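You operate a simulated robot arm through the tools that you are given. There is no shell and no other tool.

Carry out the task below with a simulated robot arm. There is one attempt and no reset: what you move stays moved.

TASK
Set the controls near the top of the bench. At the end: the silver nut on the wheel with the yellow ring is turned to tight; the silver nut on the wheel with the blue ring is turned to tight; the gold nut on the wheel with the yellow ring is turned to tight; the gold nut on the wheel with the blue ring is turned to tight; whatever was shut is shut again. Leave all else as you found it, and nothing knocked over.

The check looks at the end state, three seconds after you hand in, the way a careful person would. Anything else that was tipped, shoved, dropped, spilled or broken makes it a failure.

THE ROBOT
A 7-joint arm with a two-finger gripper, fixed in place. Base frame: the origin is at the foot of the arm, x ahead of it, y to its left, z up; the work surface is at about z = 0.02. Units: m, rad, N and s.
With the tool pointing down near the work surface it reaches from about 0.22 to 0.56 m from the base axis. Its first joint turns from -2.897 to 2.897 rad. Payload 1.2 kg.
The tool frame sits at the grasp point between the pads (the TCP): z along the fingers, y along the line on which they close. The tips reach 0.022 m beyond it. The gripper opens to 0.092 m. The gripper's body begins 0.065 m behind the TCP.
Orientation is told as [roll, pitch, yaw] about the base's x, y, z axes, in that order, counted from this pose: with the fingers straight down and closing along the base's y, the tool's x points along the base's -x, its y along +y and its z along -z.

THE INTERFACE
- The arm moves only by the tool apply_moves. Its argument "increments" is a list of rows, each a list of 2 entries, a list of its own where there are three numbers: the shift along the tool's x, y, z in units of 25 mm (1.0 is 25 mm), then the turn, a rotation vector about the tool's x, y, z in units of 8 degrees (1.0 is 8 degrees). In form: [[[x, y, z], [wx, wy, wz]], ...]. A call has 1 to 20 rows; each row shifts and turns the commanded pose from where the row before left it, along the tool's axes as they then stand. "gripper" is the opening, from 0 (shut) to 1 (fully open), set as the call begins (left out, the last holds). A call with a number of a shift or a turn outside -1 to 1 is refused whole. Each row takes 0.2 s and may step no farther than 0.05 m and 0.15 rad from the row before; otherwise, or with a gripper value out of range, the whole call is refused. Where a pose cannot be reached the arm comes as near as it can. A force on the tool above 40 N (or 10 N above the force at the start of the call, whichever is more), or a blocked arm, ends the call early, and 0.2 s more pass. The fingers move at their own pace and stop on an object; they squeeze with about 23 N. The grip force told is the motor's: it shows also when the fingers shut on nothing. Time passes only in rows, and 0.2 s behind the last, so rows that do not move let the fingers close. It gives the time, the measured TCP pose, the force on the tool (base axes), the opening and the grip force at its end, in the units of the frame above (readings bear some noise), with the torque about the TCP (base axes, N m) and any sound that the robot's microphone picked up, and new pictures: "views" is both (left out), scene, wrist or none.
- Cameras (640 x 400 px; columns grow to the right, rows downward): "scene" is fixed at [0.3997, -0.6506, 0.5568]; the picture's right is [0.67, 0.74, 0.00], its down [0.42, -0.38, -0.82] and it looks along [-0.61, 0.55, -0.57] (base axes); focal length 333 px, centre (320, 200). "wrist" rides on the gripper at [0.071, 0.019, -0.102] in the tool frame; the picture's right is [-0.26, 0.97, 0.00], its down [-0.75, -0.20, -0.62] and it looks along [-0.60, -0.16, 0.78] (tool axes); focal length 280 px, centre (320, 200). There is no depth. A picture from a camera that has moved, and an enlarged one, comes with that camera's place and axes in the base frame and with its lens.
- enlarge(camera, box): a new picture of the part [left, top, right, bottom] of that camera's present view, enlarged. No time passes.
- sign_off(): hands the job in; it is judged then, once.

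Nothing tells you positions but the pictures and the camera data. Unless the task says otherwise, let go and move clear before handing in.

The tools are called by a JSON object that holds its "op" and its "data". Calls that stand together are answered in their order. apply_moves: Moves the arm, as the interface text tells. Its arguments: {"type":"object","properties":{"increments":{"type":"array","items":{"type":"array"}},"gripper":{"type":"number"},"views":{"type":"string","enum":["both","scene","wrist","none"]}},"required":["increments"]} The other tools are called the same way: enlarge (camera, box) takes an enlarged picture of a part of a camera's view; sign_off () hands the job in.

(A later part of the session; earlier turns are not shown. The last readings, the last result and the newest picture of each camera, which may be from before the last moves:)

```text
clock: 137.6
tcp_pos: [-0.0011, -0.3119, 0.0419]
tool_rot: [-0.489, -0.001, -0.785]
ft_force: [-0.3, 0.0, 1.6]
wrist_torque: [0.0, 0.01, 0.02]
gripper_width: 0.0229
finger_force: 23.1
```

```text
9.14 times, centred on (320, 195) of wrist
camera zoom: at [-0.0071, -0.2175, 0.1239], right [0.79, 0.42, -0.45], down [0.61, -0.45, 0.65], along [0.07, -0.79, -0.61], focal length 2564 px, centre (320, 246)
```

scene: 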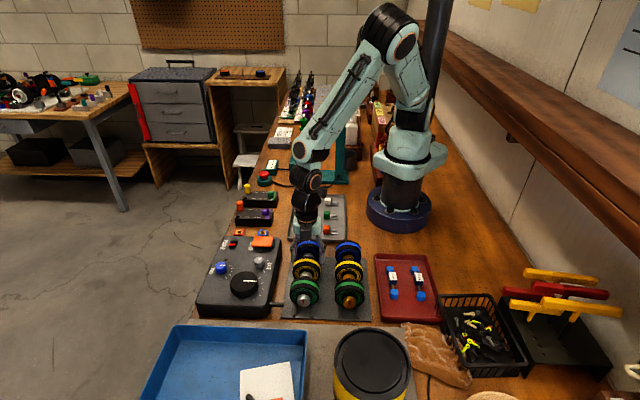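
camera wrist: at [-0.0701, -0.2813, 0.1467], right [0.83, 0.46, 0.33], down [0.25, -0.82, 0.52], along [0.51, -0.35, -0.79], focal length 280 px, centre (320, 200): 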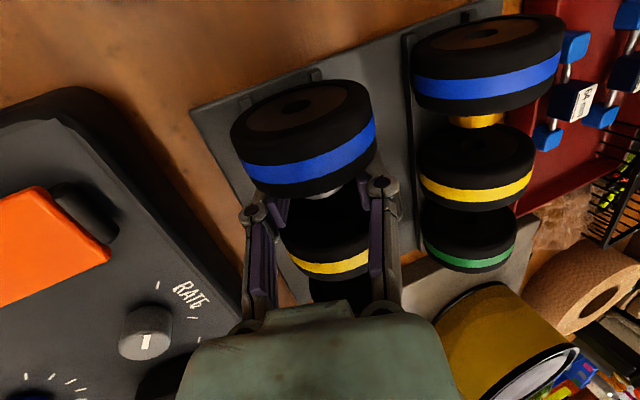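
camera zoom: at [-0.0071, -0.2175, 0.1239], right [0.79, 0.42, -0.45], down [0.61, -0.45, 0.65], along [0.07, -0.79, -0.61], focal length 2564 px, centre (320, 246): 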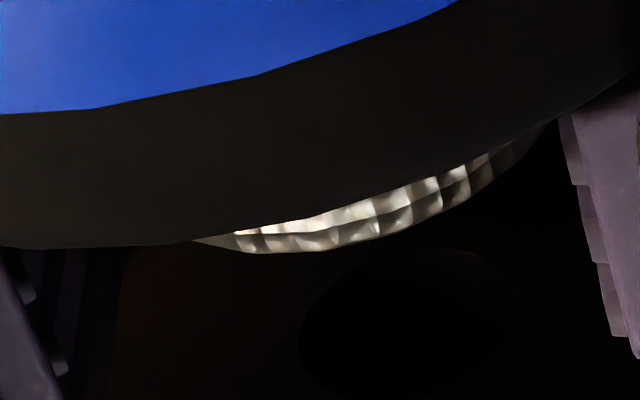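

The nut is still turning on the wheel under press, so no stop yet; the wheel follows only when it gets lifted as the pads creep. From now on I'll add a small downward creep compensation per step. Swinging back with the corrected radius for the next stroke.

{"op": "apply_moves", "data": {"increments": [[[0, 0, 0], [0, 0, 0]], [[0, 0, 0], [0, 0, 0]], [[0, 0, -0.12], [0, 0, 0]], [[0, -0.0635, 0.0044], [-1, 0, 0]], [[0, -0.0635, 0.0044], [-1, 0, 0]], [[0, -0.0635, 0.0044], [-1, 0, 0]], [[0, -0.0635, 0.0044], [-1, 0, 0]], [[0, -0.0635, 0.0044], [-1, 0, 0]], [[0, -0.0635, 0.0044], [-1, 0, 0]], [[0, 0, 0.036], [0, 0, 0]], [[0, 0, 0], [0, 0, 0]]], "gripper": 0.34, "views": "wrist"}}

{"op": "enlarge", "data": {"camera": "wrist", "box": [226, 150, 290, 190]}}

{"op": "apply_moves", "data": {"increments": [[[0, 0, 0], [0, 0, 0]], [[0, 0, 0], [0, 0, 0]], [[0, 0, 0], [0, 0, 0]]], "gripper": 0, "views": "none"}}

{"op": "enlarge", "data": {"camera": "wrist", "box": [226, 150, 290, 190]}}

```text
clock: 140.0
tcp_pos: [-0.0081, -0.318, 0.0458]
tool_rot: [0.352, -0.001, -0.784]
ft_force: [-0.2, -0.4, 0.2]
wrist_torque: [-0.01, -0.01, 0.01]
gripper_width: 0.0313
finger_force: 0.2
camera wrist: at [-0.0699, -0.2806, 0.1479], right [0.83, 0.46, 0.33], down [0.25, -0.82, 0.52], along [0.51, -0.35, -0.79], focal length 280 px, centre (320, 200)
```

wrist: 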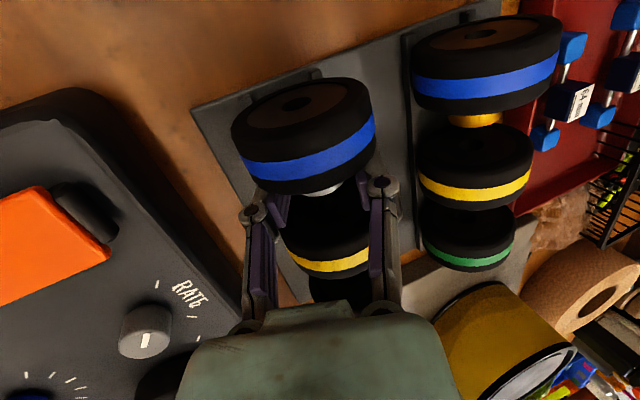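

```text
10.00 times, centred on (258, 170) of wrist
camera zoom: at [-0.0699, -0.2806, 0.1479], right [0.83, 0.46, 0.33], down [0.25, -0.82, 0.52], along [0.51, -0.35, -0.79], focal length 2804 px, centre (940, 500)
```

zoom: 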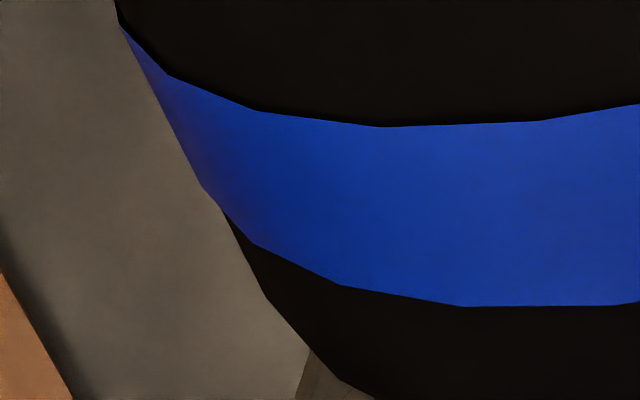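

```text
clock: 140.8
tcp_pos: [-0.0074, -0.3169, 0.0462]
tool_rot: [0.349, 0.001, -0.785]
ft_force: [-1.0, -1.4, 2.9]
wrist_torque: [0.07, 0.01, 0.02]
gripper_width: 0.023
finger_force: 23.2
```

```text
10.00 times, centred on (258, 170) of wrist
camera zoom: at [-0.0698, -0.2806, 0.1479], right [0.83, 0.46, 0.33], down [0.25, -0.82, 0.52], along [0.51, -0.35, -0.79], focal length 2804 px, centre (940, 500)
```

zoom: 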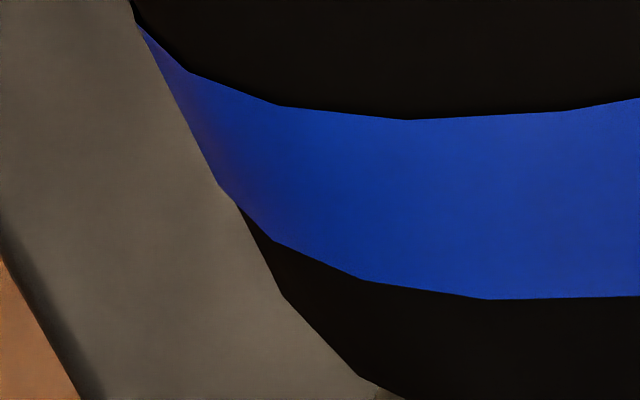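

Closing still drags the wheel about 0.9 mm sideways, so the tool is off-centre. I'll reopen, shift the tool by that amount, and close again.

{"op": "apply_moves", "data": {"increments": [[[0, 0, 0], [0, 0, 0]], [[0, -0.034, 0], [0, 0, 0]], [[0, 0, 0], [0, 0, 0]]], "gripper": 0.34, "views": "none"}}

{"op": "enlarge", "data": {"camera": "wrist", "box": [226, 150, 290, 190]}}

{"op": "apply_moves", "data": {"increments": [[[0, 0, 0], [0, 0, 0]], [[0, 0, 0], [0, 0, 0]], [[0, 0, 0], [0, 0, 0]]], "gripper": 0, "views": "none"}}

{"op": "enlarge", "data": {"camera": "wrist", "box": [226, 150, 290, 190]}}

```text
clock: 141.6
tcp_pos: [-0.0075, -0.319, 0.0454]
tool_rot: [0.35, -0.001, -0.785]
ft_force: [0.2, 0.0, 0.5]
wrist_torque: [0.01, 0.0, 0.03]
gripper_width: 0.0314
finger_force: 0.0
```

```text
10.00 times, centred on (258, 170) of wrist
camera zoom: at [-0.0704, -0.2811, 0.1476], right [0.83, 0.46, 0.33], down [0.25, -0.82, 0.52], along [0.51, -0.35, -0.79], focal length 2804 px, centre (940, 500)
```

zoom: 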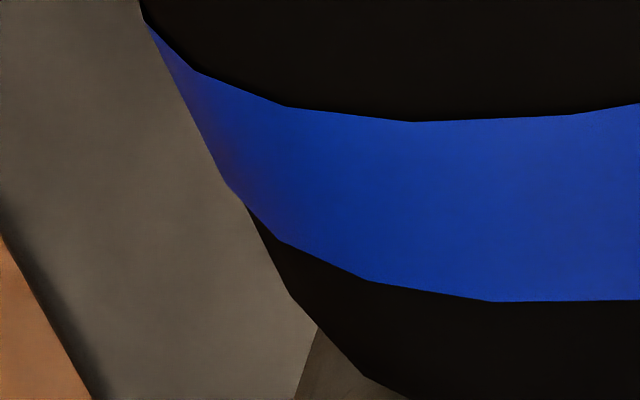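

```text
clock: 142.4
tcp_pos: [-0.0078, -0.3174, 0.0469]
tool_rot: [0.352, -0.001, -0.786]
ft_force: [1.2, 1.7, 7.9]
wrist_torque: [0.17, 0.02, -0.07]
gripper_width: 0.0226
finger_force: 23.1
```

```text
10.00 times, centred on (258, 170) of wrist
camera zoom: at [-0.0703, -0.2811, 0.1477], right [0.83, 0.46, 0.33], down [0.25, -0.82, 0.52], along [0.51, -0.35, -0.79], focal length 2804 px, centre (940, 500)
```

zoom: 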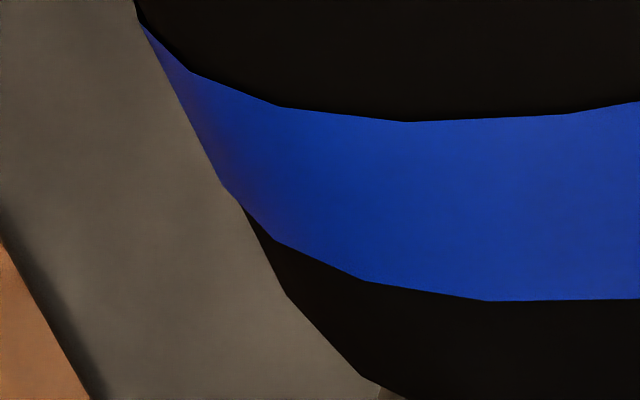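

Now centred, and closing itself gives a 7.9 N press. I'll turn in 8° steps with slight downward compensation, checking force and facets.

{"op": "apply_moves", "data": {"increments": [[[0, 0.029, 0.003], [0.5, 0, 0]], [[0, 0.029, 0.003], [0.5, 0, 0]], [[0, 0, 0], [0, 0, 0]]], "views": "none"}}

{"op": "enlarge", "data": {"camera": "wrist", "box": [226, 150, 290, 190]}}

{"op": "apply_moves", "data": {"increments": [[[0, 0.029, 0.003], [0.5, 0, 0]], [[0, 0.029, 0.003], [0.5, 0, 0]], [[0, 0, 0], [0, 0, 0]]], "views": "none"}}

{"op": "enlarge", "data": {"camera": "wrist", "box": [226, 150, 290, 190]}}

{"op": "enlarge", "data": {"camera": "wrist", "box": [285, 175, 355, 215]}}

```text
clock: 143.2
tcp_pos: [-0.0061, -0.3176, 0.0458]
tool_rot: [0.21, 0.0, -0.785]
ft_force: [2.0, -0.3, -0.4]
wrist_torque: [-0.03, -0.04, -0.03]
gripper_width: 0.0228
finger_force: 23.0
```

```text
10.00 times, centred on (258, 170) of wrist
camera zoom: at [-0.0592, -0.2701, 0.1492], right [0.85, 0.48, 0.2], down [0.3, -0.77, 0.57], along [0.43, -0.42, -0.8], focal length 2804 px, centre (940, 500)
```

zoom: 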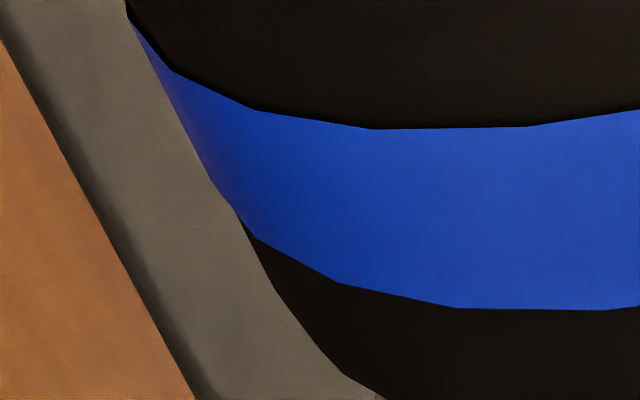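

```text
clock: 144.0
tcp_pos: [-0.0066, -0.3162, 0.0468]
tool_rot: [0.07, 0.0, -0.786]
ft_force: [-0.7, -0.2, -0.6]
wrist_torque: [0.03, -0.01, -0.01]
gripper_width: 0.0228
finger_force: 22.9
```

```text
10.00 times, centred on (258, 170) of wrist
camera zoom: at [-0.0483, -0.2589, 0.1488], right [0.87, 0.5, 0.07], down [0.36, -0.71, 0.61], along [0.35, -0.5, -0.79], focal length 2804 px, centre (940, 500)
```

zoom: 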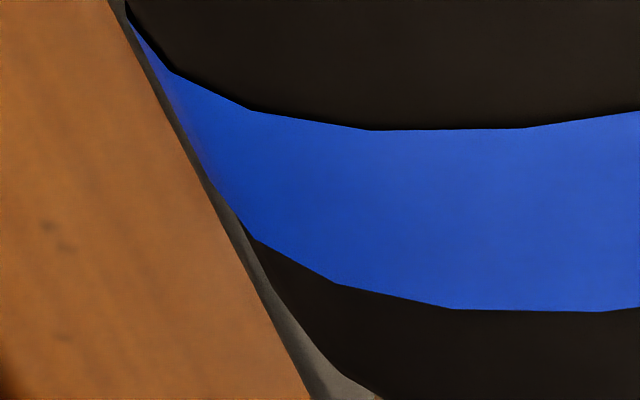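

```text
9.14 times, centred on (320, 195) of wrist
camera zoom: at [-0.0483, -0.2589, 0.1488], right [0.87, 0.5, 0.07], down [0.36, -0.71, 0.61], along [0.35, -0.5, -0.79], focal length 2564 px, centre (320, 246)
```

zoom: 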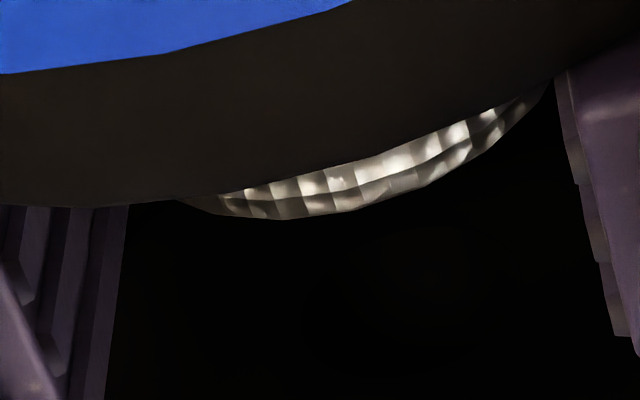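

The 8 N press collapsed within a few degrees and then the wheel followed, which fits the nut now being at its end stop (about 95°, the same figure I derived for yellow). I'll release blue, rise, and check it from above before moving on.

{"op": "apply_moves", "data": {"increments": [[[0, 0, 0], [0, 0, 0]], [[0, 0, 0], [0, 0, 0]], [[0, 0.028, 0.001], [0.5, 0, 0]], [[0, 0, -0.4], [0, 0, 0]], [[0, 0, -0.9], [0, 0, 0]], [[0, 0, -0.9], [0, 0, 0]], [[0, 0, -0.8], [0, 0, 0]], [[0, 0, 0], [0, 0, 0]]], "gripper": 0.45, "views": "both"}}

{"op": "enlarge", "data": {"camera": "wrist", "box": [260, 40, 400, 180]}}

{"op": "enlarge", "data": {"camera": "scene", "box": [280, 225, 370, 315]}}

```text
clock: 145.8
tcp_pos: [-0.006, -0.3173, 0.1198]
tool_rot: [0.0, 0.001, -0.785]
ft_force: [-0.6, 0.1, 0.1]
wrist_torque: [-0.03, 0.0, -0.01]
gripper_width: 0.0414
finger_force: 0.1
camera wrist: at [-0.0422, -0.2536, 0.2228], right [0.87, 0.5, 0.0], down [0.39, -0.68, 0.62], along [0.31, -0.54, -0.78], focal length 280 px, centre (320, 200)
```

scene: 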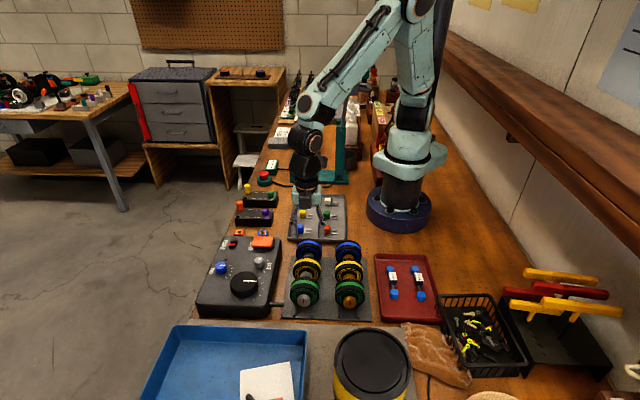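
wrist: 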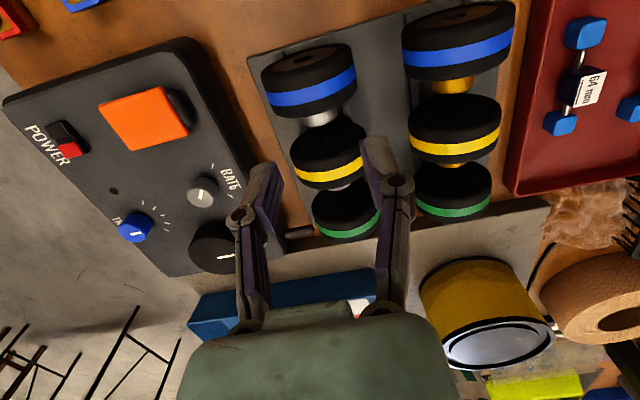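

```text
2.86 times, centred on (330, 110) of wrist
camera zoom: at [-0.0422, -0.2536, 0.2228], right [0.87, 0.5, 0.0], down [0.39, -0.68, 0.62], along [0.31, -0.54, -0.78], focal length 801 px, centre (291, 457)
```

zoom: 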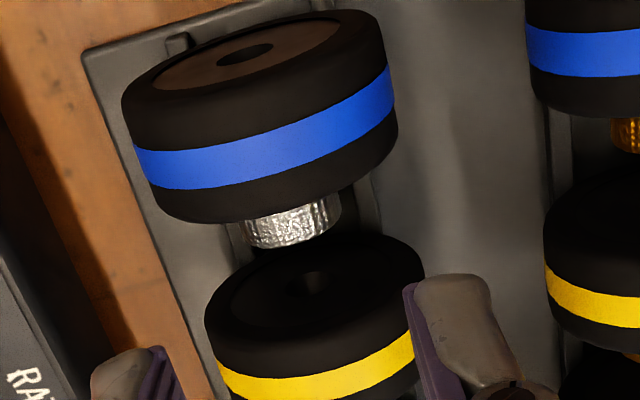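

```text
4.44 times, centred on (325, 270) of scene
camera zoom: at [0.3997, -0.6506, 0.5568], right [0.67, 0.74, 0.0], down [0.42, -0.38, -0.82], along [-0.61, 0.55, -0.57], focal length 1478 px, centre (298, -111)
```

zoom: 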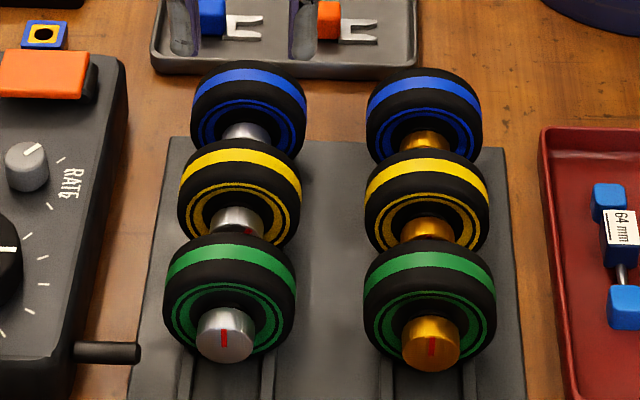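

The plate itself has shifted by no more than about a millimetre. Next the gold row: I'll move 85 mm across to hover over the gold-blue nut and measure it.

{"op": "apply_moves", "data": {"increments": [[[0, 0.85, 0], [0, 0, 0]], [[0, 0.85, 0], [0, 0, 0]], [[0, 0.85, 0], [0, 0, 0]], [[0, 0.85, 0], [0, 0, 0]], [[0, 0, 0], [0, 0, 0]]], "views": "both"}}

{"op": "enlarge", "data": {"camera": "wrist", "box": [255, 75, 365, 135]}}

{"op": "enlarge", "data": {"camera": "wrist", "box": [260, 40, 400, 180]}}

```text
clock: 147.0
tcp_pos: [0.0542, -0.2557, 0.121]
tool_rot: [0.001, 0.001, -0.786]
ft_force: [-0.2, -0.5, -0.4]
wrist_torque: [0.01, 0.03, -0.02]
gripper_width: 0.0416
finger_force: 0.0
camera wrist: at [0.0178, -0.1934, 0.2229], right [0.87, 0.5, 0.0], down [0.39, -0.68, 0.63], along [0.31, -0.54, -0.78], focal length 280 px, centre (320, 200)
```

scene: 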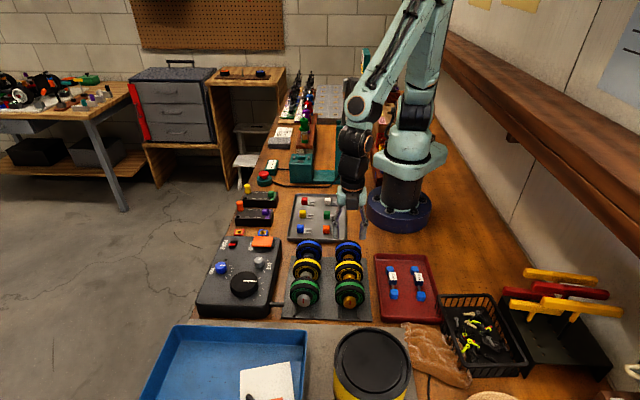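
wrist: 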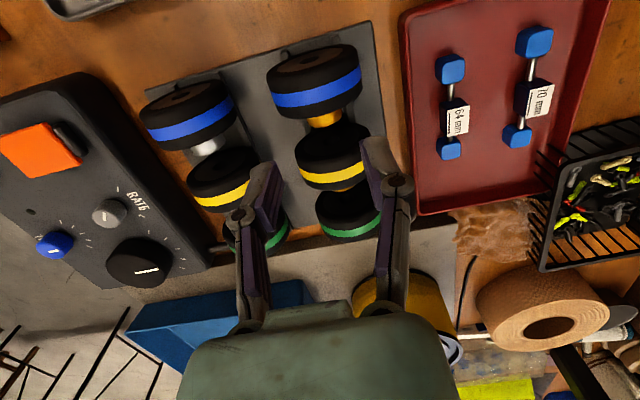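

```text
5.82 times, centred on (310, 105) of wrist
camera zoom: at [0.0178, -0.1934, 0.2229], right [0.87, 0.5, 0.0], down [0.39, -0.68, 0.63], along [0.31, -0.54, -0.78], focal length 1631 px, centre (378, 753)
```

zoom: 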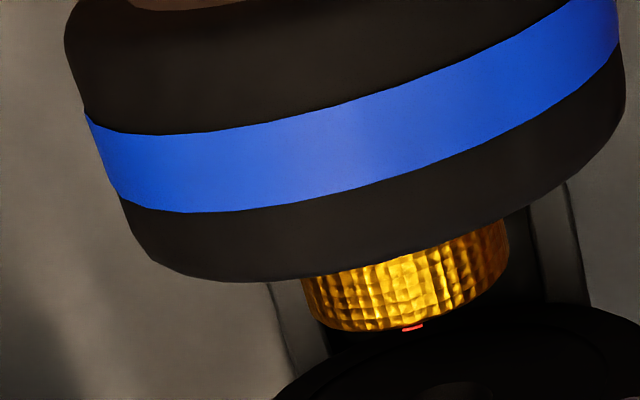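

```text
2.86 times, centred on (330, 110) of wrist
camera zoom: at [0.0178, -0.1934, 0.2229], right [0.87, 0.5, 0.0], down [0.39, -0.68, 0.63], along [0.31, -0.54, -0.78], focal length 801 px, centre (291, 457)
```

zoom: 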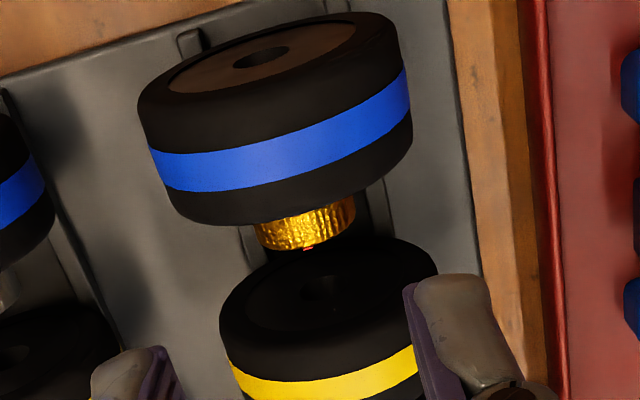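

The gold-blue nut is 2.5 mm to the right of the TCP, axially right. I'll centre, and first test tilting to about +40° here since the hand will lean toward the arm's base.

{"op": "apply_moves", "data": {"increments": [[[0, 0.1, 0], [0, 0, 0]], [[0, 0, 0], [1, 0, 0]], [[0, 0, 0], [1, 0, 0]], [[0, 0, 0], [1, 0, 0]], [[0, 0, 0], [1, 0, 0]], [[0, 0, 0], [1, 0, 0]], [[0, 0, 0], [0, 0, 0]]], "views": "both"}}

```text
clock: 148.6
tcp_pos: [0.0547, -0.2538, 0.1208]
tool_rot: [-0.697, 0.001, -0.784]
ft_force: [-0.1, -0.4, 0.1]
wrist_torque: [0.01, -0.03, 0.0]
gripper_width: 0.0415
finger_force: 0.1
camera wrist: at [0.0618, -0.1485, 0.1863], right [0.71, 0.34, -0.62], down [0.71, -0.36, 0.61], along [-0.02, -0.87, -0.49], focal length 280 px, centre (320, 200)
```

scene: 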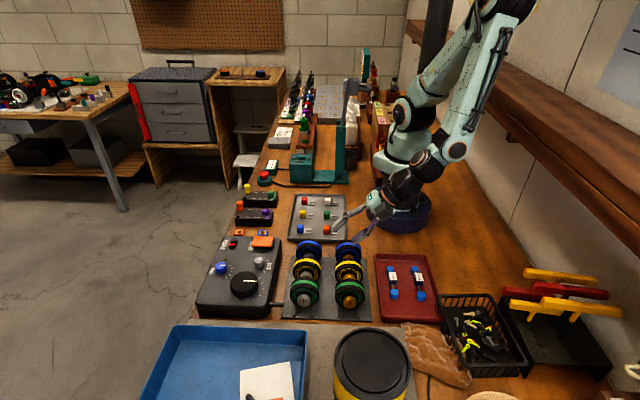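
wrist: 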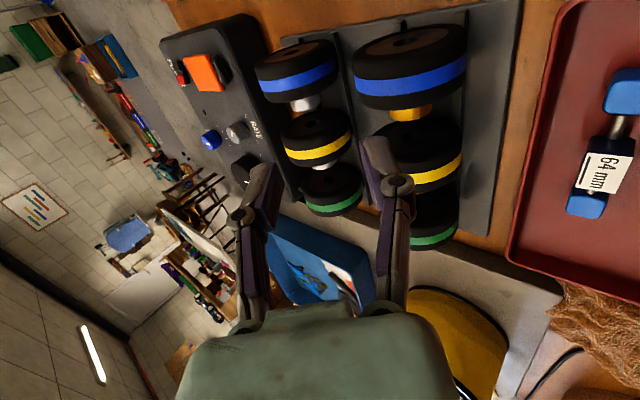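

+40° is reachable here. I'll tilt to -20°, and approach the gold-blue nut along the tool axis with fingers slightly open.

{"op": "apply_moves", "data": {"increments": [[[0, 0, 0], [-1, 0, 0]], [[0, 0, 0], [-1, 0, 0]], [[0, 0, 0], [-1, 0, 0]], [[0, 0, 0], [-1, 0, 0]], [[0, 0, 0], [-1, 0, 0]], [[0, 0, 0], [-1, 0, 0]], [[0, 0, 0], [-1, 0, 0]], [[0, 0, 0], [-0.5, 0, 0]], [[0, -0.585, 0.794], [0, 0, 0]], [[0, -0.585, 0.794], [0, 0, 0]], [[0, 0, 0], [0, 0, 0]]], "gripper": 0.34, "views": "both"}}

{"op": "enlarge", "data": {"camera": "wrist", "box": [220, 60, 440, 240]}}

```text
clock: 151.0
tcp_pos: [0.0476, -0.2635, 0.0732]
tool_rot: [0.352, -0.001, -0.785]
ft_force: [0.0, -0.1, 0.0]
wrist_torque: [-0.03, -0.03, -0.01]
gripper_width: 0.0309
finger_force: 0.0
camera wrist: at [-0.0157, -0.227, 0.175], right [0.83, 0.46, 0.33], down [0.25, -0.82, 0.52], along [0.51, -0.35, -0.79], focal length 280 px, centre (320, 200)
```

scene: 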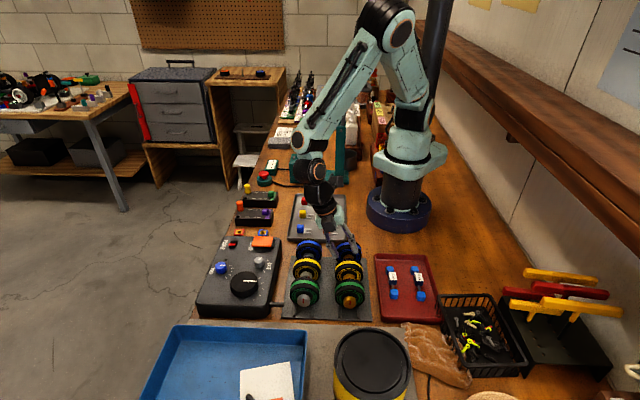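
wrist: 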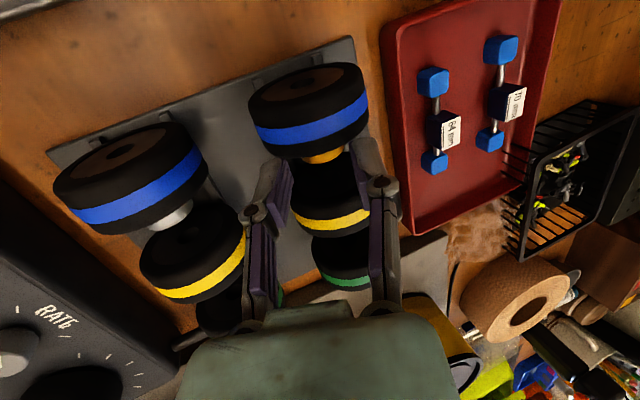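

```text
2.22 times, centred on (330, 150) of wrist
camera zoom: at [-0.0157, -0.227, 0.175], right [0.83, 0.46, 0.33], down [0.25, -0.82, 0.52], along [0.51, -0.35, -0.79], focal length 623 px, centre (298, 311)
```

zoom: 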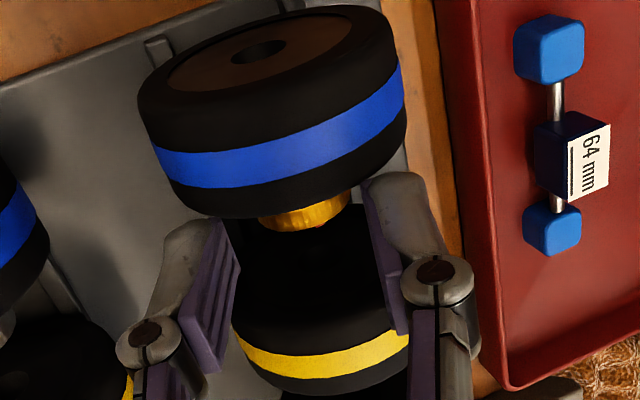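

Well aligned between the fingers. I'll advance along the tool axis to the grip depth, and take reference zooms.

{"op": "apply_moves", "data": {"increments": [[[0, 0, 0.6], [0, 0, 0]], [[0, 0, 0.6], [0, 0, 0]], [[0, 0, 0], [0, 0, 0]]], "views": "wrist"}}

{"op": "enlarge", "data": {"camera": "wrist", "box": [226, 150, 290, 190]}}

{"op": "enlarge", "data": {"camera": "wrist", "box": [240, 140, 400, 240]}}

```text
clock: 151.8
tcp_pos: [0.053, -0.2569, 0.0452]
tool_rot: [0.349, 0.0, -0.786]
ft_force: [-0.8, -0.5, 0.3]
wrist_torque: [0.0, -0.01, 0.05]
gripper_width: 0.0311
finger_force: 0.1
camera wrist: at [-0.0088, -0.2196, 0.1469], right [0.83, 0.46, 0.33], down [0.25, -0.82, 0.52], along [0.51, -0.35, -0.79], focal length 280 px, centre (320, 200)
```

wrist: 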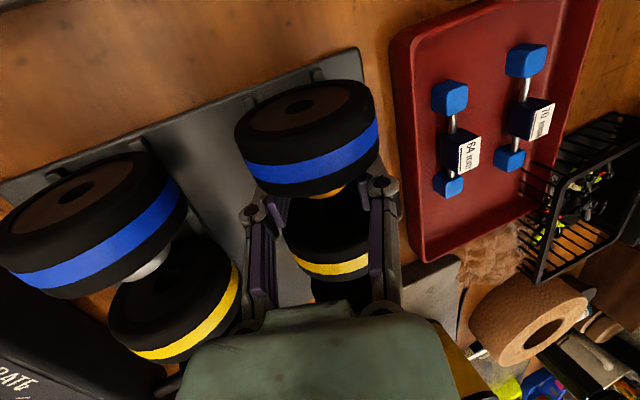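

```text
10.00 times, centred on (258, 170) of wrist
camera zoom: at [-0.0088, -0.2196, 0.1469], right [0.83, 0.46, 0.33], down [0.25, -0.82, 0.52], along [0.51, -0.35, -0.79], focal length 2804 px, centre (940, 500)
```

zoom: 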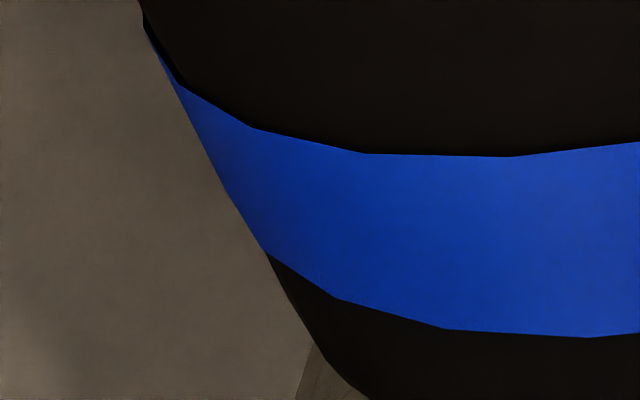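

```text
4.00 times, centred on (320, 190) of wrist
camera zoom: at [-0.0088, -0.2196, 0.1469], right [0.83, 0.46, 0.33], down [0.25, -0.82, 0.52], along [0.51, -0.35, -0.79], focal length 1122 px, centre (320, 240)
```

zoom: 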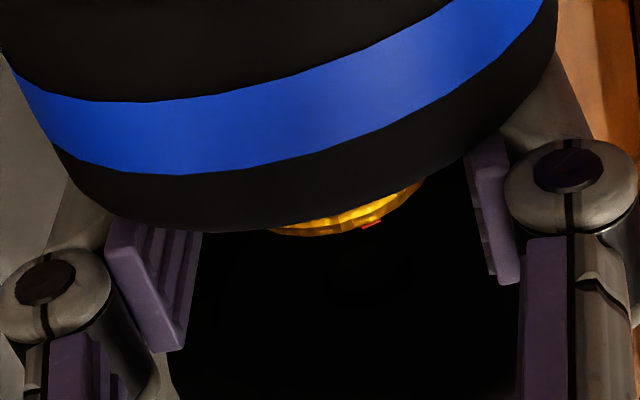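

{"op": "apply_moves", "data": {"increments": [[[0, 0, 0], [0, 0, 0]], [[0, 0, 0], [0, 0, 0]], [[0, 0, 0], [0, 0, 0]]], "gripper": 0, "views": "none"}}

{"op": "enlarge", "data": {"camera": "wrist", "box": [226, 150, 290, 190]}}

{"op": "apply_moves", "data": {"increments": [[[0, 0.029, 0.002], [0.5, 0, 0]], [[0, 0.029, 0.002], [0.5, 0, 0]], [[0, 0, 0], [0, 0, 0]]], "views": "none"}}

{"op": "enlarge", "data": {"camera": "wrist", "box": [226, 150, 290, 190]}}

{"op": "apply_moves", "data": {"increments": [[[0, 0.029, 0.002], [0.5, 0, 0]], [[0, 0.029, 0.002], [0.5, 0, 0]], [[0, 0, 0], [0, 0, 0]]], "views": "none"}}

{"op": "enlarge", "data": {"camera": "wrist", "box": [226, 150, 290, 190]}}

```text
clock: 152.6
tcp_pos: [0.0528, -0.2571, 0.0454]
tool_rot: [0.351, 0.0, -0.786]
ft_force: [1.4, 1.3, 3.0]
wrist_torque: [0.04, -0.03, -0.02]
gripper_width: 0.0223
finger_force: 22.4
```

```text
10.00 times, centred on (258, 170) of wrist
camera zoom: at [-0.0088, -0.2197, 0.1471], right [0.83, 0.46, 0.33], down [0.25, -0.82, 0.52], along [0.51, -0.35, -0.79], focal length 2804 px, centre (940, 500)
```

zoom: 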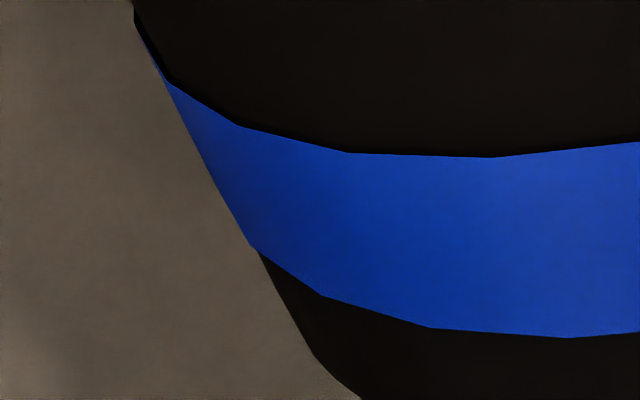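

```text
clock: 153.4
tcp_pos: [0.0541, -0.2556, 0.0459]
tool_rot: [0.208, 0.001, -0.786]
ft_force: [-0.1, 0.9, 6.4]
wrist_torque: [0.1, 0.08, 0.01]
gripper_width: 0.0221
finger_force: 23.0
```

```text
10.00 times, centred on (258, 170) of wrist
camera zoom: at [0.0026, -0.2085, 0.1487], right [0.85, 0.48, 0.2], down [0.3, -0.77, 0.57], along [0.43, -0.43, -0.8], focal length 2804 px, centre (940, 500)
```

zoom: 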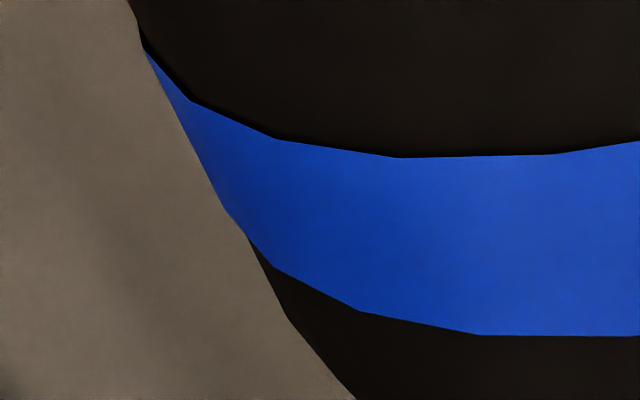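

```text
clock: 154.2
tcp_pos: [0.0547, -0.2545, 0.0452]
tool_rot: [0.07, 0.001, -0.785]
ft_force: [3.3, 0.5, 3.1]
wrist_torque: [0.02, 0.0, -0.02]
gripper_width: 0.0221
finger_force: 22.8
```

```text
10.00 times, centred on (258, 170) of wrist
camera zoom: at [0.0136, -0.1973, 0.1483], right [0.87, 0.5, 0.07], down [0.36, -0.71, 0.61], along [0.35, -0.5, -0.79], focal length 2804 px, centre (940, 500)
```

zoom: 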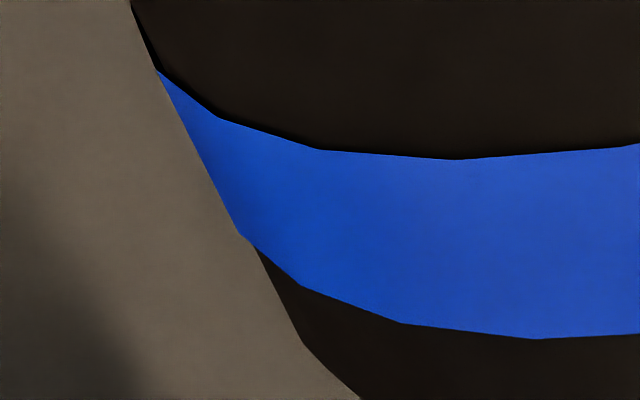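

The gold-blue wheel stays put while the nut turns, with a 3–6 N press. Continuing in 16° parts.

{"op": "apply_moves", "data": {"increments": [[[0, 0.029, 0.002], [0.5, 0, 0]], [[0, 0.029, 0.002], [0.5, 0, 0]], [[0, 0, 0], [0, 0, 0]]], "views": "none"}}

{"op": "enlarge", "data": {"camera": "wrist", "box": [226, 150, 290, 190]}}

{"op": "apply_moves", "data": {"increments": [[[0, 0.029, 0.002], [0.5, 0, 0]], [[0, 0.029, 0.002], [0.5, 0, 0]], [[0, 0.029, 0.002], [0.5, 0, 0]], [[0, 0, 0], [0, 0, 0]]], "views": "none"}}

{"op": "enlarge", "data": {"camera": "wrist", "box": [226, 150, 290, 190]}}

{"op": "apply_moves", "data": {"increments": [[[0, 0.029, 0.002], [0.5, 0, 0]], [[0, 0.029, 0.002], [0.5, 0, 0]], [[0, 0.029, 0.002], [0.5, 0, 0]], [[0, 0, 0], [0, 0, 0]]], "views": "none"}}

{"op": "enlarge", "data": {"camera": "wrist", "box": [226, 150, 290, 190]}}

{"op": "enlarge", "data": {"camera": "wrist", "box": [285, 175, 355, 215]}}

```text
clock: 155.0
tcp_pos: [0.0568, -0.2538, 0.0459]
tool_rot: [-0.071, 0.0, -0.786]
ft_force: [2.8, 2.8, 10.1]
wrist_torque: [0.15, 0.07, -0.06]
gripper_width: 0.0219
finger_force: 23.1
```

```text
10.00 times, centred on (258, 170) of wrist
camera zoom: at [0.0245, -0.1864, 0.1454], right [0.87, 0.5, -0.07], down [0.42, -0.65, 0.64], along [0.27, -0.58, -0.77], focal length 2804 px, centre (940, 500)
```

zoom: 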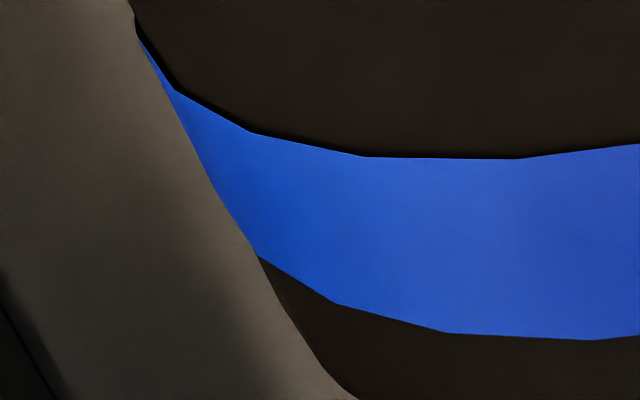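

```text
clock: 156.0
tcp_pos: [0.0577, -0.2511, 0.0449]
tool_rot: [-0.28, -0.001, -0.784]
ft_force: [3.1, 0.1, 6.2]
wrist_torque: [-0.03, 0.04, 0.0]
gripper_width: 0.0223
finger_force: 22.9
```

```text
10.00 times, centred on (258, 170) of wrist
camera zoom: at [0.0403, -0.1705, 0.1372], right [0.84, 0.47, -0.27], down [0.52, -0.55, 0.66], along [0.16, -0.69, -0.7], focal length 2804 px, centre (940, 500)
```

zoom: 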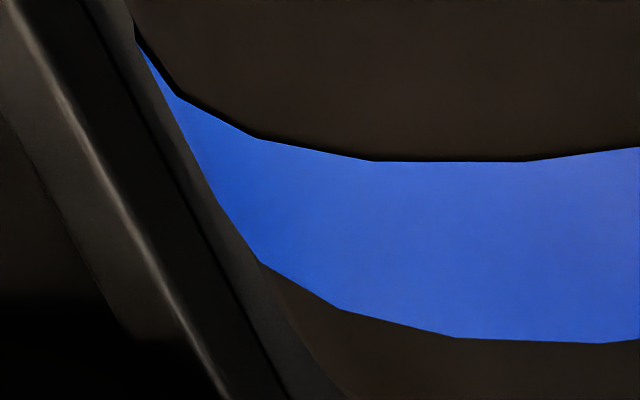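

```text
clock: 157.0
tcp_pos: [0.0584, -0.2521, 0.0436]
tool_rot: [-0.488, -0.001, -0.785]
ft_force: [0.6, -0.6, 7.0]
wrist_torque: [0.01, 0.07, 0.05]
gripper_width: 0.0222
finger_force: 22.7
```

```text
10.00 times, centred on (258, 170) of wrist
camera zoom: at [0.0546, -0.1561, 0.1248], right [0.79, 0.42, -0.45], down [0.61, -0.45, 0.65], along [0.07, -0.79, -0.61], focal length 2804 px, centre (940, 500)
```

zoom: 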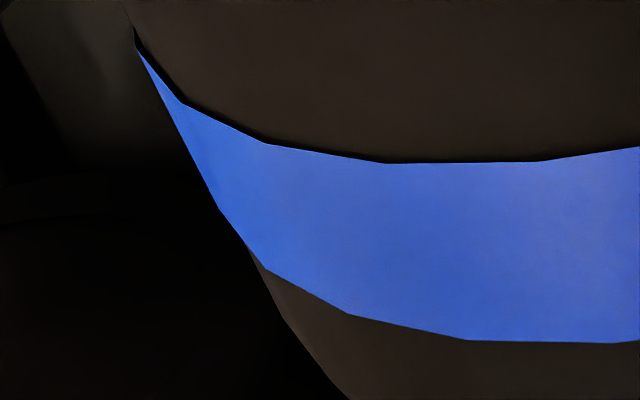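

```text
9.14 times, centred on (320, 195) of wrist
camera zoom: at [0.0546, -0.1561, 0.1248], right [0.79, 0.42, -0.45], down [0.61, -0.45, 0.65], along [0.07, -0.79, -0.61], focal length 2564 px, centre (320, 246)
```

zoom: 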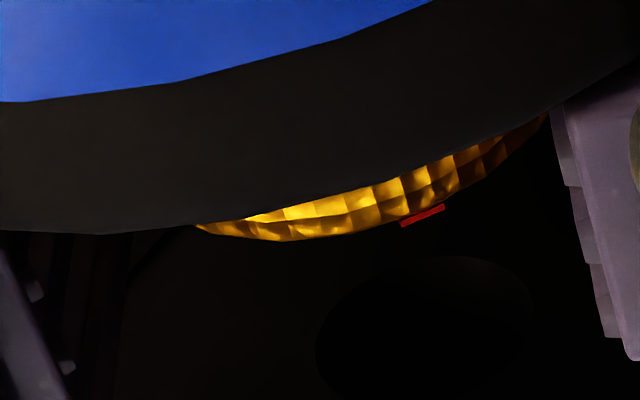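

The gold-blue nut has turned 48° on a stationary wheel with a steady 6–10 N press. Regripping for the second stroke, where I expect the stop near 95°.

{"op": "apply_moves", "data": {"increments": [[[0, 0, 0], [0, 0, 0]], [[0, 0, 0], [0, 0, 0]], [[0, 0, -0.12], [0, 0, 0]], [[0, -0.0679, 0.0048], [-1, 0, 0]], [[0, -0.0679, 0.0048], [-1, 0, 0]], [[0, -0.0679, 0.0048], [-1, 0, 0]], [[0, -0.0679, 0.0048], [-1, 0, 0]], [[0, -0.0679, 0.0048], [-1, 0, 0]], [[0, -0.0679, 0.0048], [-1, 0, 0]], [[0, 0, 0.068], [0, 0, 0]], [[0, 0, 0], [0, 0, 0]]], "gripper": 0.34, "views": "wrist"}}

{"op": "enlarge", "data": {"camera": "wrist", "box": [226, 150, 290, 190]}}

{"op": "enlarge", "data": {"camera": "wrist", "box": [285, 175, 355, 215]}}

{"op": "apply_moves", "data": {"increments": [[[0, 0, 0], [0, 0, 0]], [[0, 0, 0], [0, 0, 0]], [[0, 0, 0], [0, 0, 0]]], "gripper": 0, "views": "none"}}

{"op": "enlarge", "data": {"camera": "wrist", "box": [226, 150, 290, 190]}}

```text
clock: 159.4
tcp_pos: [0.053, -0.2578, 0.0462]
tool_rot: [0.351, -0.001, -0.786]
ft_force: [0.0, 0.9, -0.2]
wrist_torque: [0.0, -0.01, -0.01]
gripper_width: 0.0315
finger_force: 0.1
camera wrist: at [-0.0086, -0.2198, 0.1476], right [0.83, 0.46, 0.33], down [0.25, -0.82, 0.52], along [0.51, -0.35, -0.79], focal length 280 px, centre (320, 200)
```

wrist: 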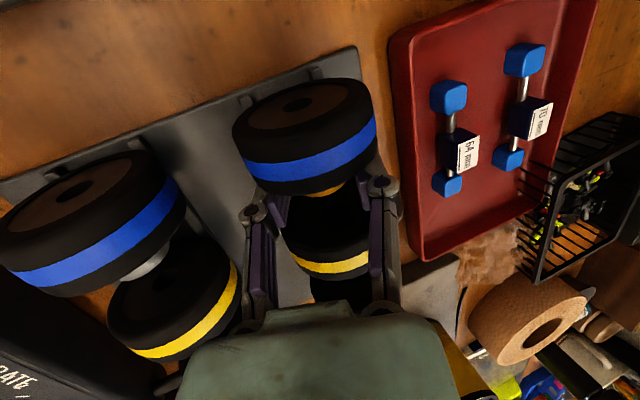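

```text
10.00 times, centred on (258, 170) of wrist
camera zoom: at [-0.0086, -0.2198, 0.1476], right [0.83, 0.46, 0.33], down [0.25, -0.82, 0.52], along [0.51, -0.35, -0.79], focal length 2804 px, centre (940, 500)
```

zoom: 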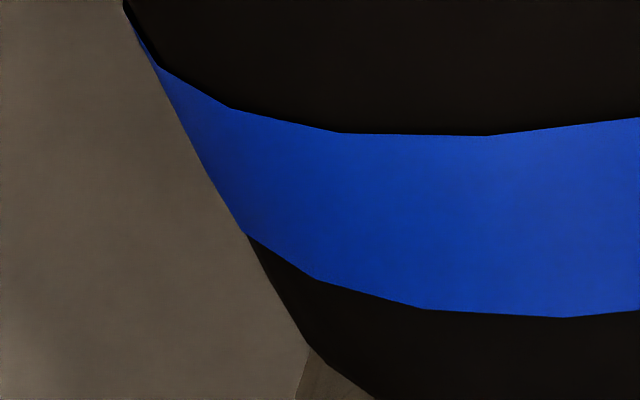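

```text
9.14 times, centred on (320, 195) of wrist
camera zoom: at [-0.0086, -0.2198, 0.1476], right [0.83, 0.46, 0.33], down [0.25, -0.82, 0.52], along [0.51, -0.35, -0.79], focal length 2564 px, centre (320, 246)
```

zoom: 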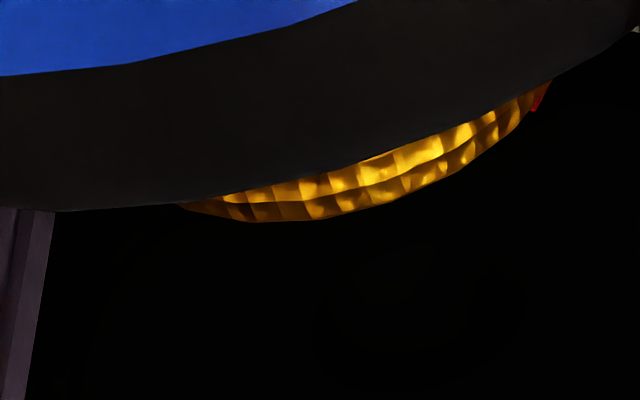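

```text
clock: 160.2
tcp_pos: [0.0542, -0.2569, 0.0455]
tool_rot: [0.35, 0.0, -0.784]
ft_force: [-0.6, -1.0, 4.5]
wrist_torque: [0.05, 0.05, 0.0]
gripper_width: 0.0228
finger_force: 23.1
```

```text
10.00 times, centred on (258, 170) of wrist
camera zoom: at [-0.0086, -0.2198, 0.1477], right [0.83, 0.46, 0.33], down [0.25, -0.82, 0.52], along [0.51, -0.35, -0.79], focal length 2804 px, centre (940, 500)
```

zoom: 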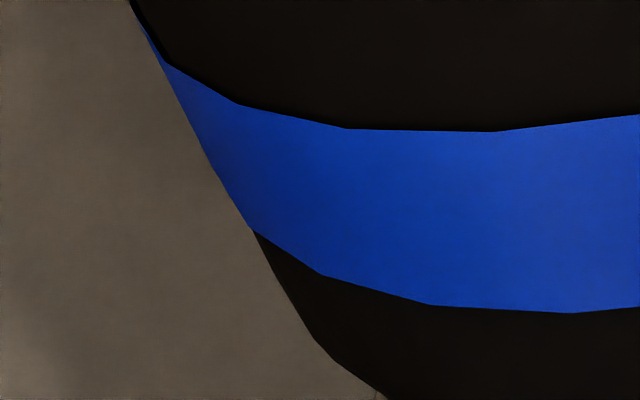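

Centred, press 4.5 N. Turning in steps; I'll watch the force for the collapse that marks the stop.

{"op": "apply_moves", "data": {"increments": [[[0, 0.029, 0.002], [0.5, 0, 0]], [[0, 0.029, 0.002], [0.5, 0, 0]], [[0, 0.029, 0.002], [0.5, 0, 0]], [[0, 0, 0], [0, 0, 0]]], "views": "none"}}

{"op": "enlarge", "data": {"camera": "wrist", "box": [226, 150, 290, 190]}}

{"op": "apply_moves", "data": {"increments": [[[0, 0.029, 0.002], [0.5, 0, 0]], [[0, 0.029, 0.002], [0.5, 0, 0]], [[0, 0.029, 0.002], [0.5, 0, 0]], [[0, 0, 0], [0, 0, 0]]], "views": "none"}}

{"op": "enlarge", "data": {"camera": "wrist", "box": [226, 150, 290, 190]}}

{"op": "apply_moves", "data": {"increments": [[[0, 0.029, 0.002], [0.5, 0, 0]], [[0, 0.029, 0.002], [0.5, 0, 0]], [[0, 0.029, 0.002], [0.5, 0, 0]], [[0, 0, 0], [0, 0, 0]]], "views": "none"}}

{"op": "enlarge", "data": {"camera": "wrist", "box": [226, 150, 290, 190]}}

```text
clock: 161.2
tcp_pos: [0.0551, -0.255, 0.0446]
tool_rot: [0.139, 0.001, -0.786]
ft_force: [-0.6, -2.0, 3.7]
wrist_torque: [0.04, 0.0, 0.0]
gripper_width: 0.0229
finger_force: 22.9
```

```text
10.00 times, centred on (258, 170) of wrist
camera zoom: at [0.0082, -0.2029, 0.1494], right [0.86, 0.49, 0.13], down [0.33, -0.74, 0.59], along [0.39, -0.46, -0.8], focal length 2804 px, centre (940, 500)
```

zoom: 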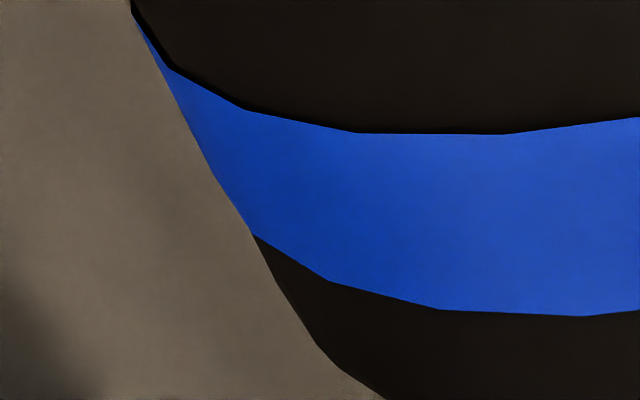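

```text
clock: 162.2
tcp_pos: [0.0569, -0.2544, 0.0458]
tool_rot: [-0.069, -0.001, -0.786]
ft_force: [0.7, -1.2, 1.4]
wrist_torque: [-0.05, -0.04, 0.03]
gripper_width: 0.0227
finger_force: 22.9
```

```text
10.00 times, centred on (258, 170) of wrist
camera zoom: at [0.0247, -0.1861, 0.1459], right [0.87, 0.5, -0.07], down [0.42, -0.65, 0.64], along [0.27, -0.58, -0.77], focal length 2804 px, centre (940, 500)
```

zoom: 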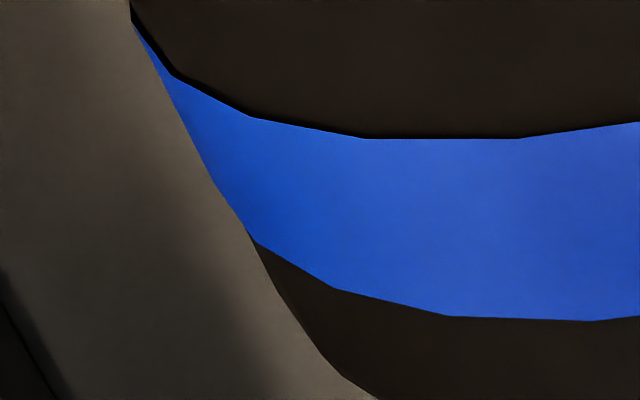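

```text
clock: 163.2
tcp_pos: [0.0583, -0.2524, 0.0459]
tool_rot: [-0.28, 0.0, -0.785]
ft_force: [2.2, 1.2, 3.5]
wrist_torque: [0.03, 0.05, -0.01]
gripper_width: 0.0226
finger_force: 22.7
```

```text
10.00 times, centred on (258, 170) of wrist
camera zoom: at [0.0403, -0.1705, 0.1377], right [0.84, 0.47, -0.27], down [0.52, -0.55, 0.66], along [0.16, -0.69, -0.71], focal length 2804 px, centre (940, 500)
```

zoom: 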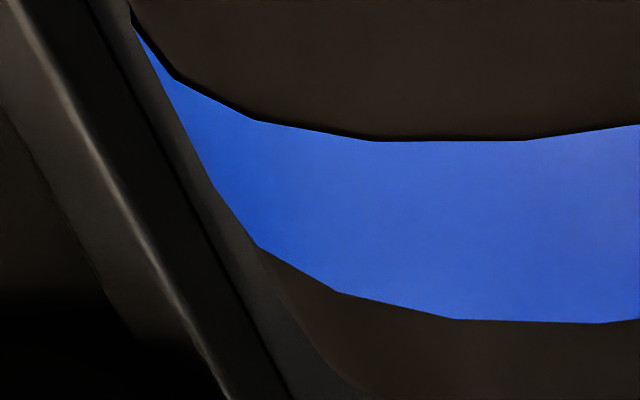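

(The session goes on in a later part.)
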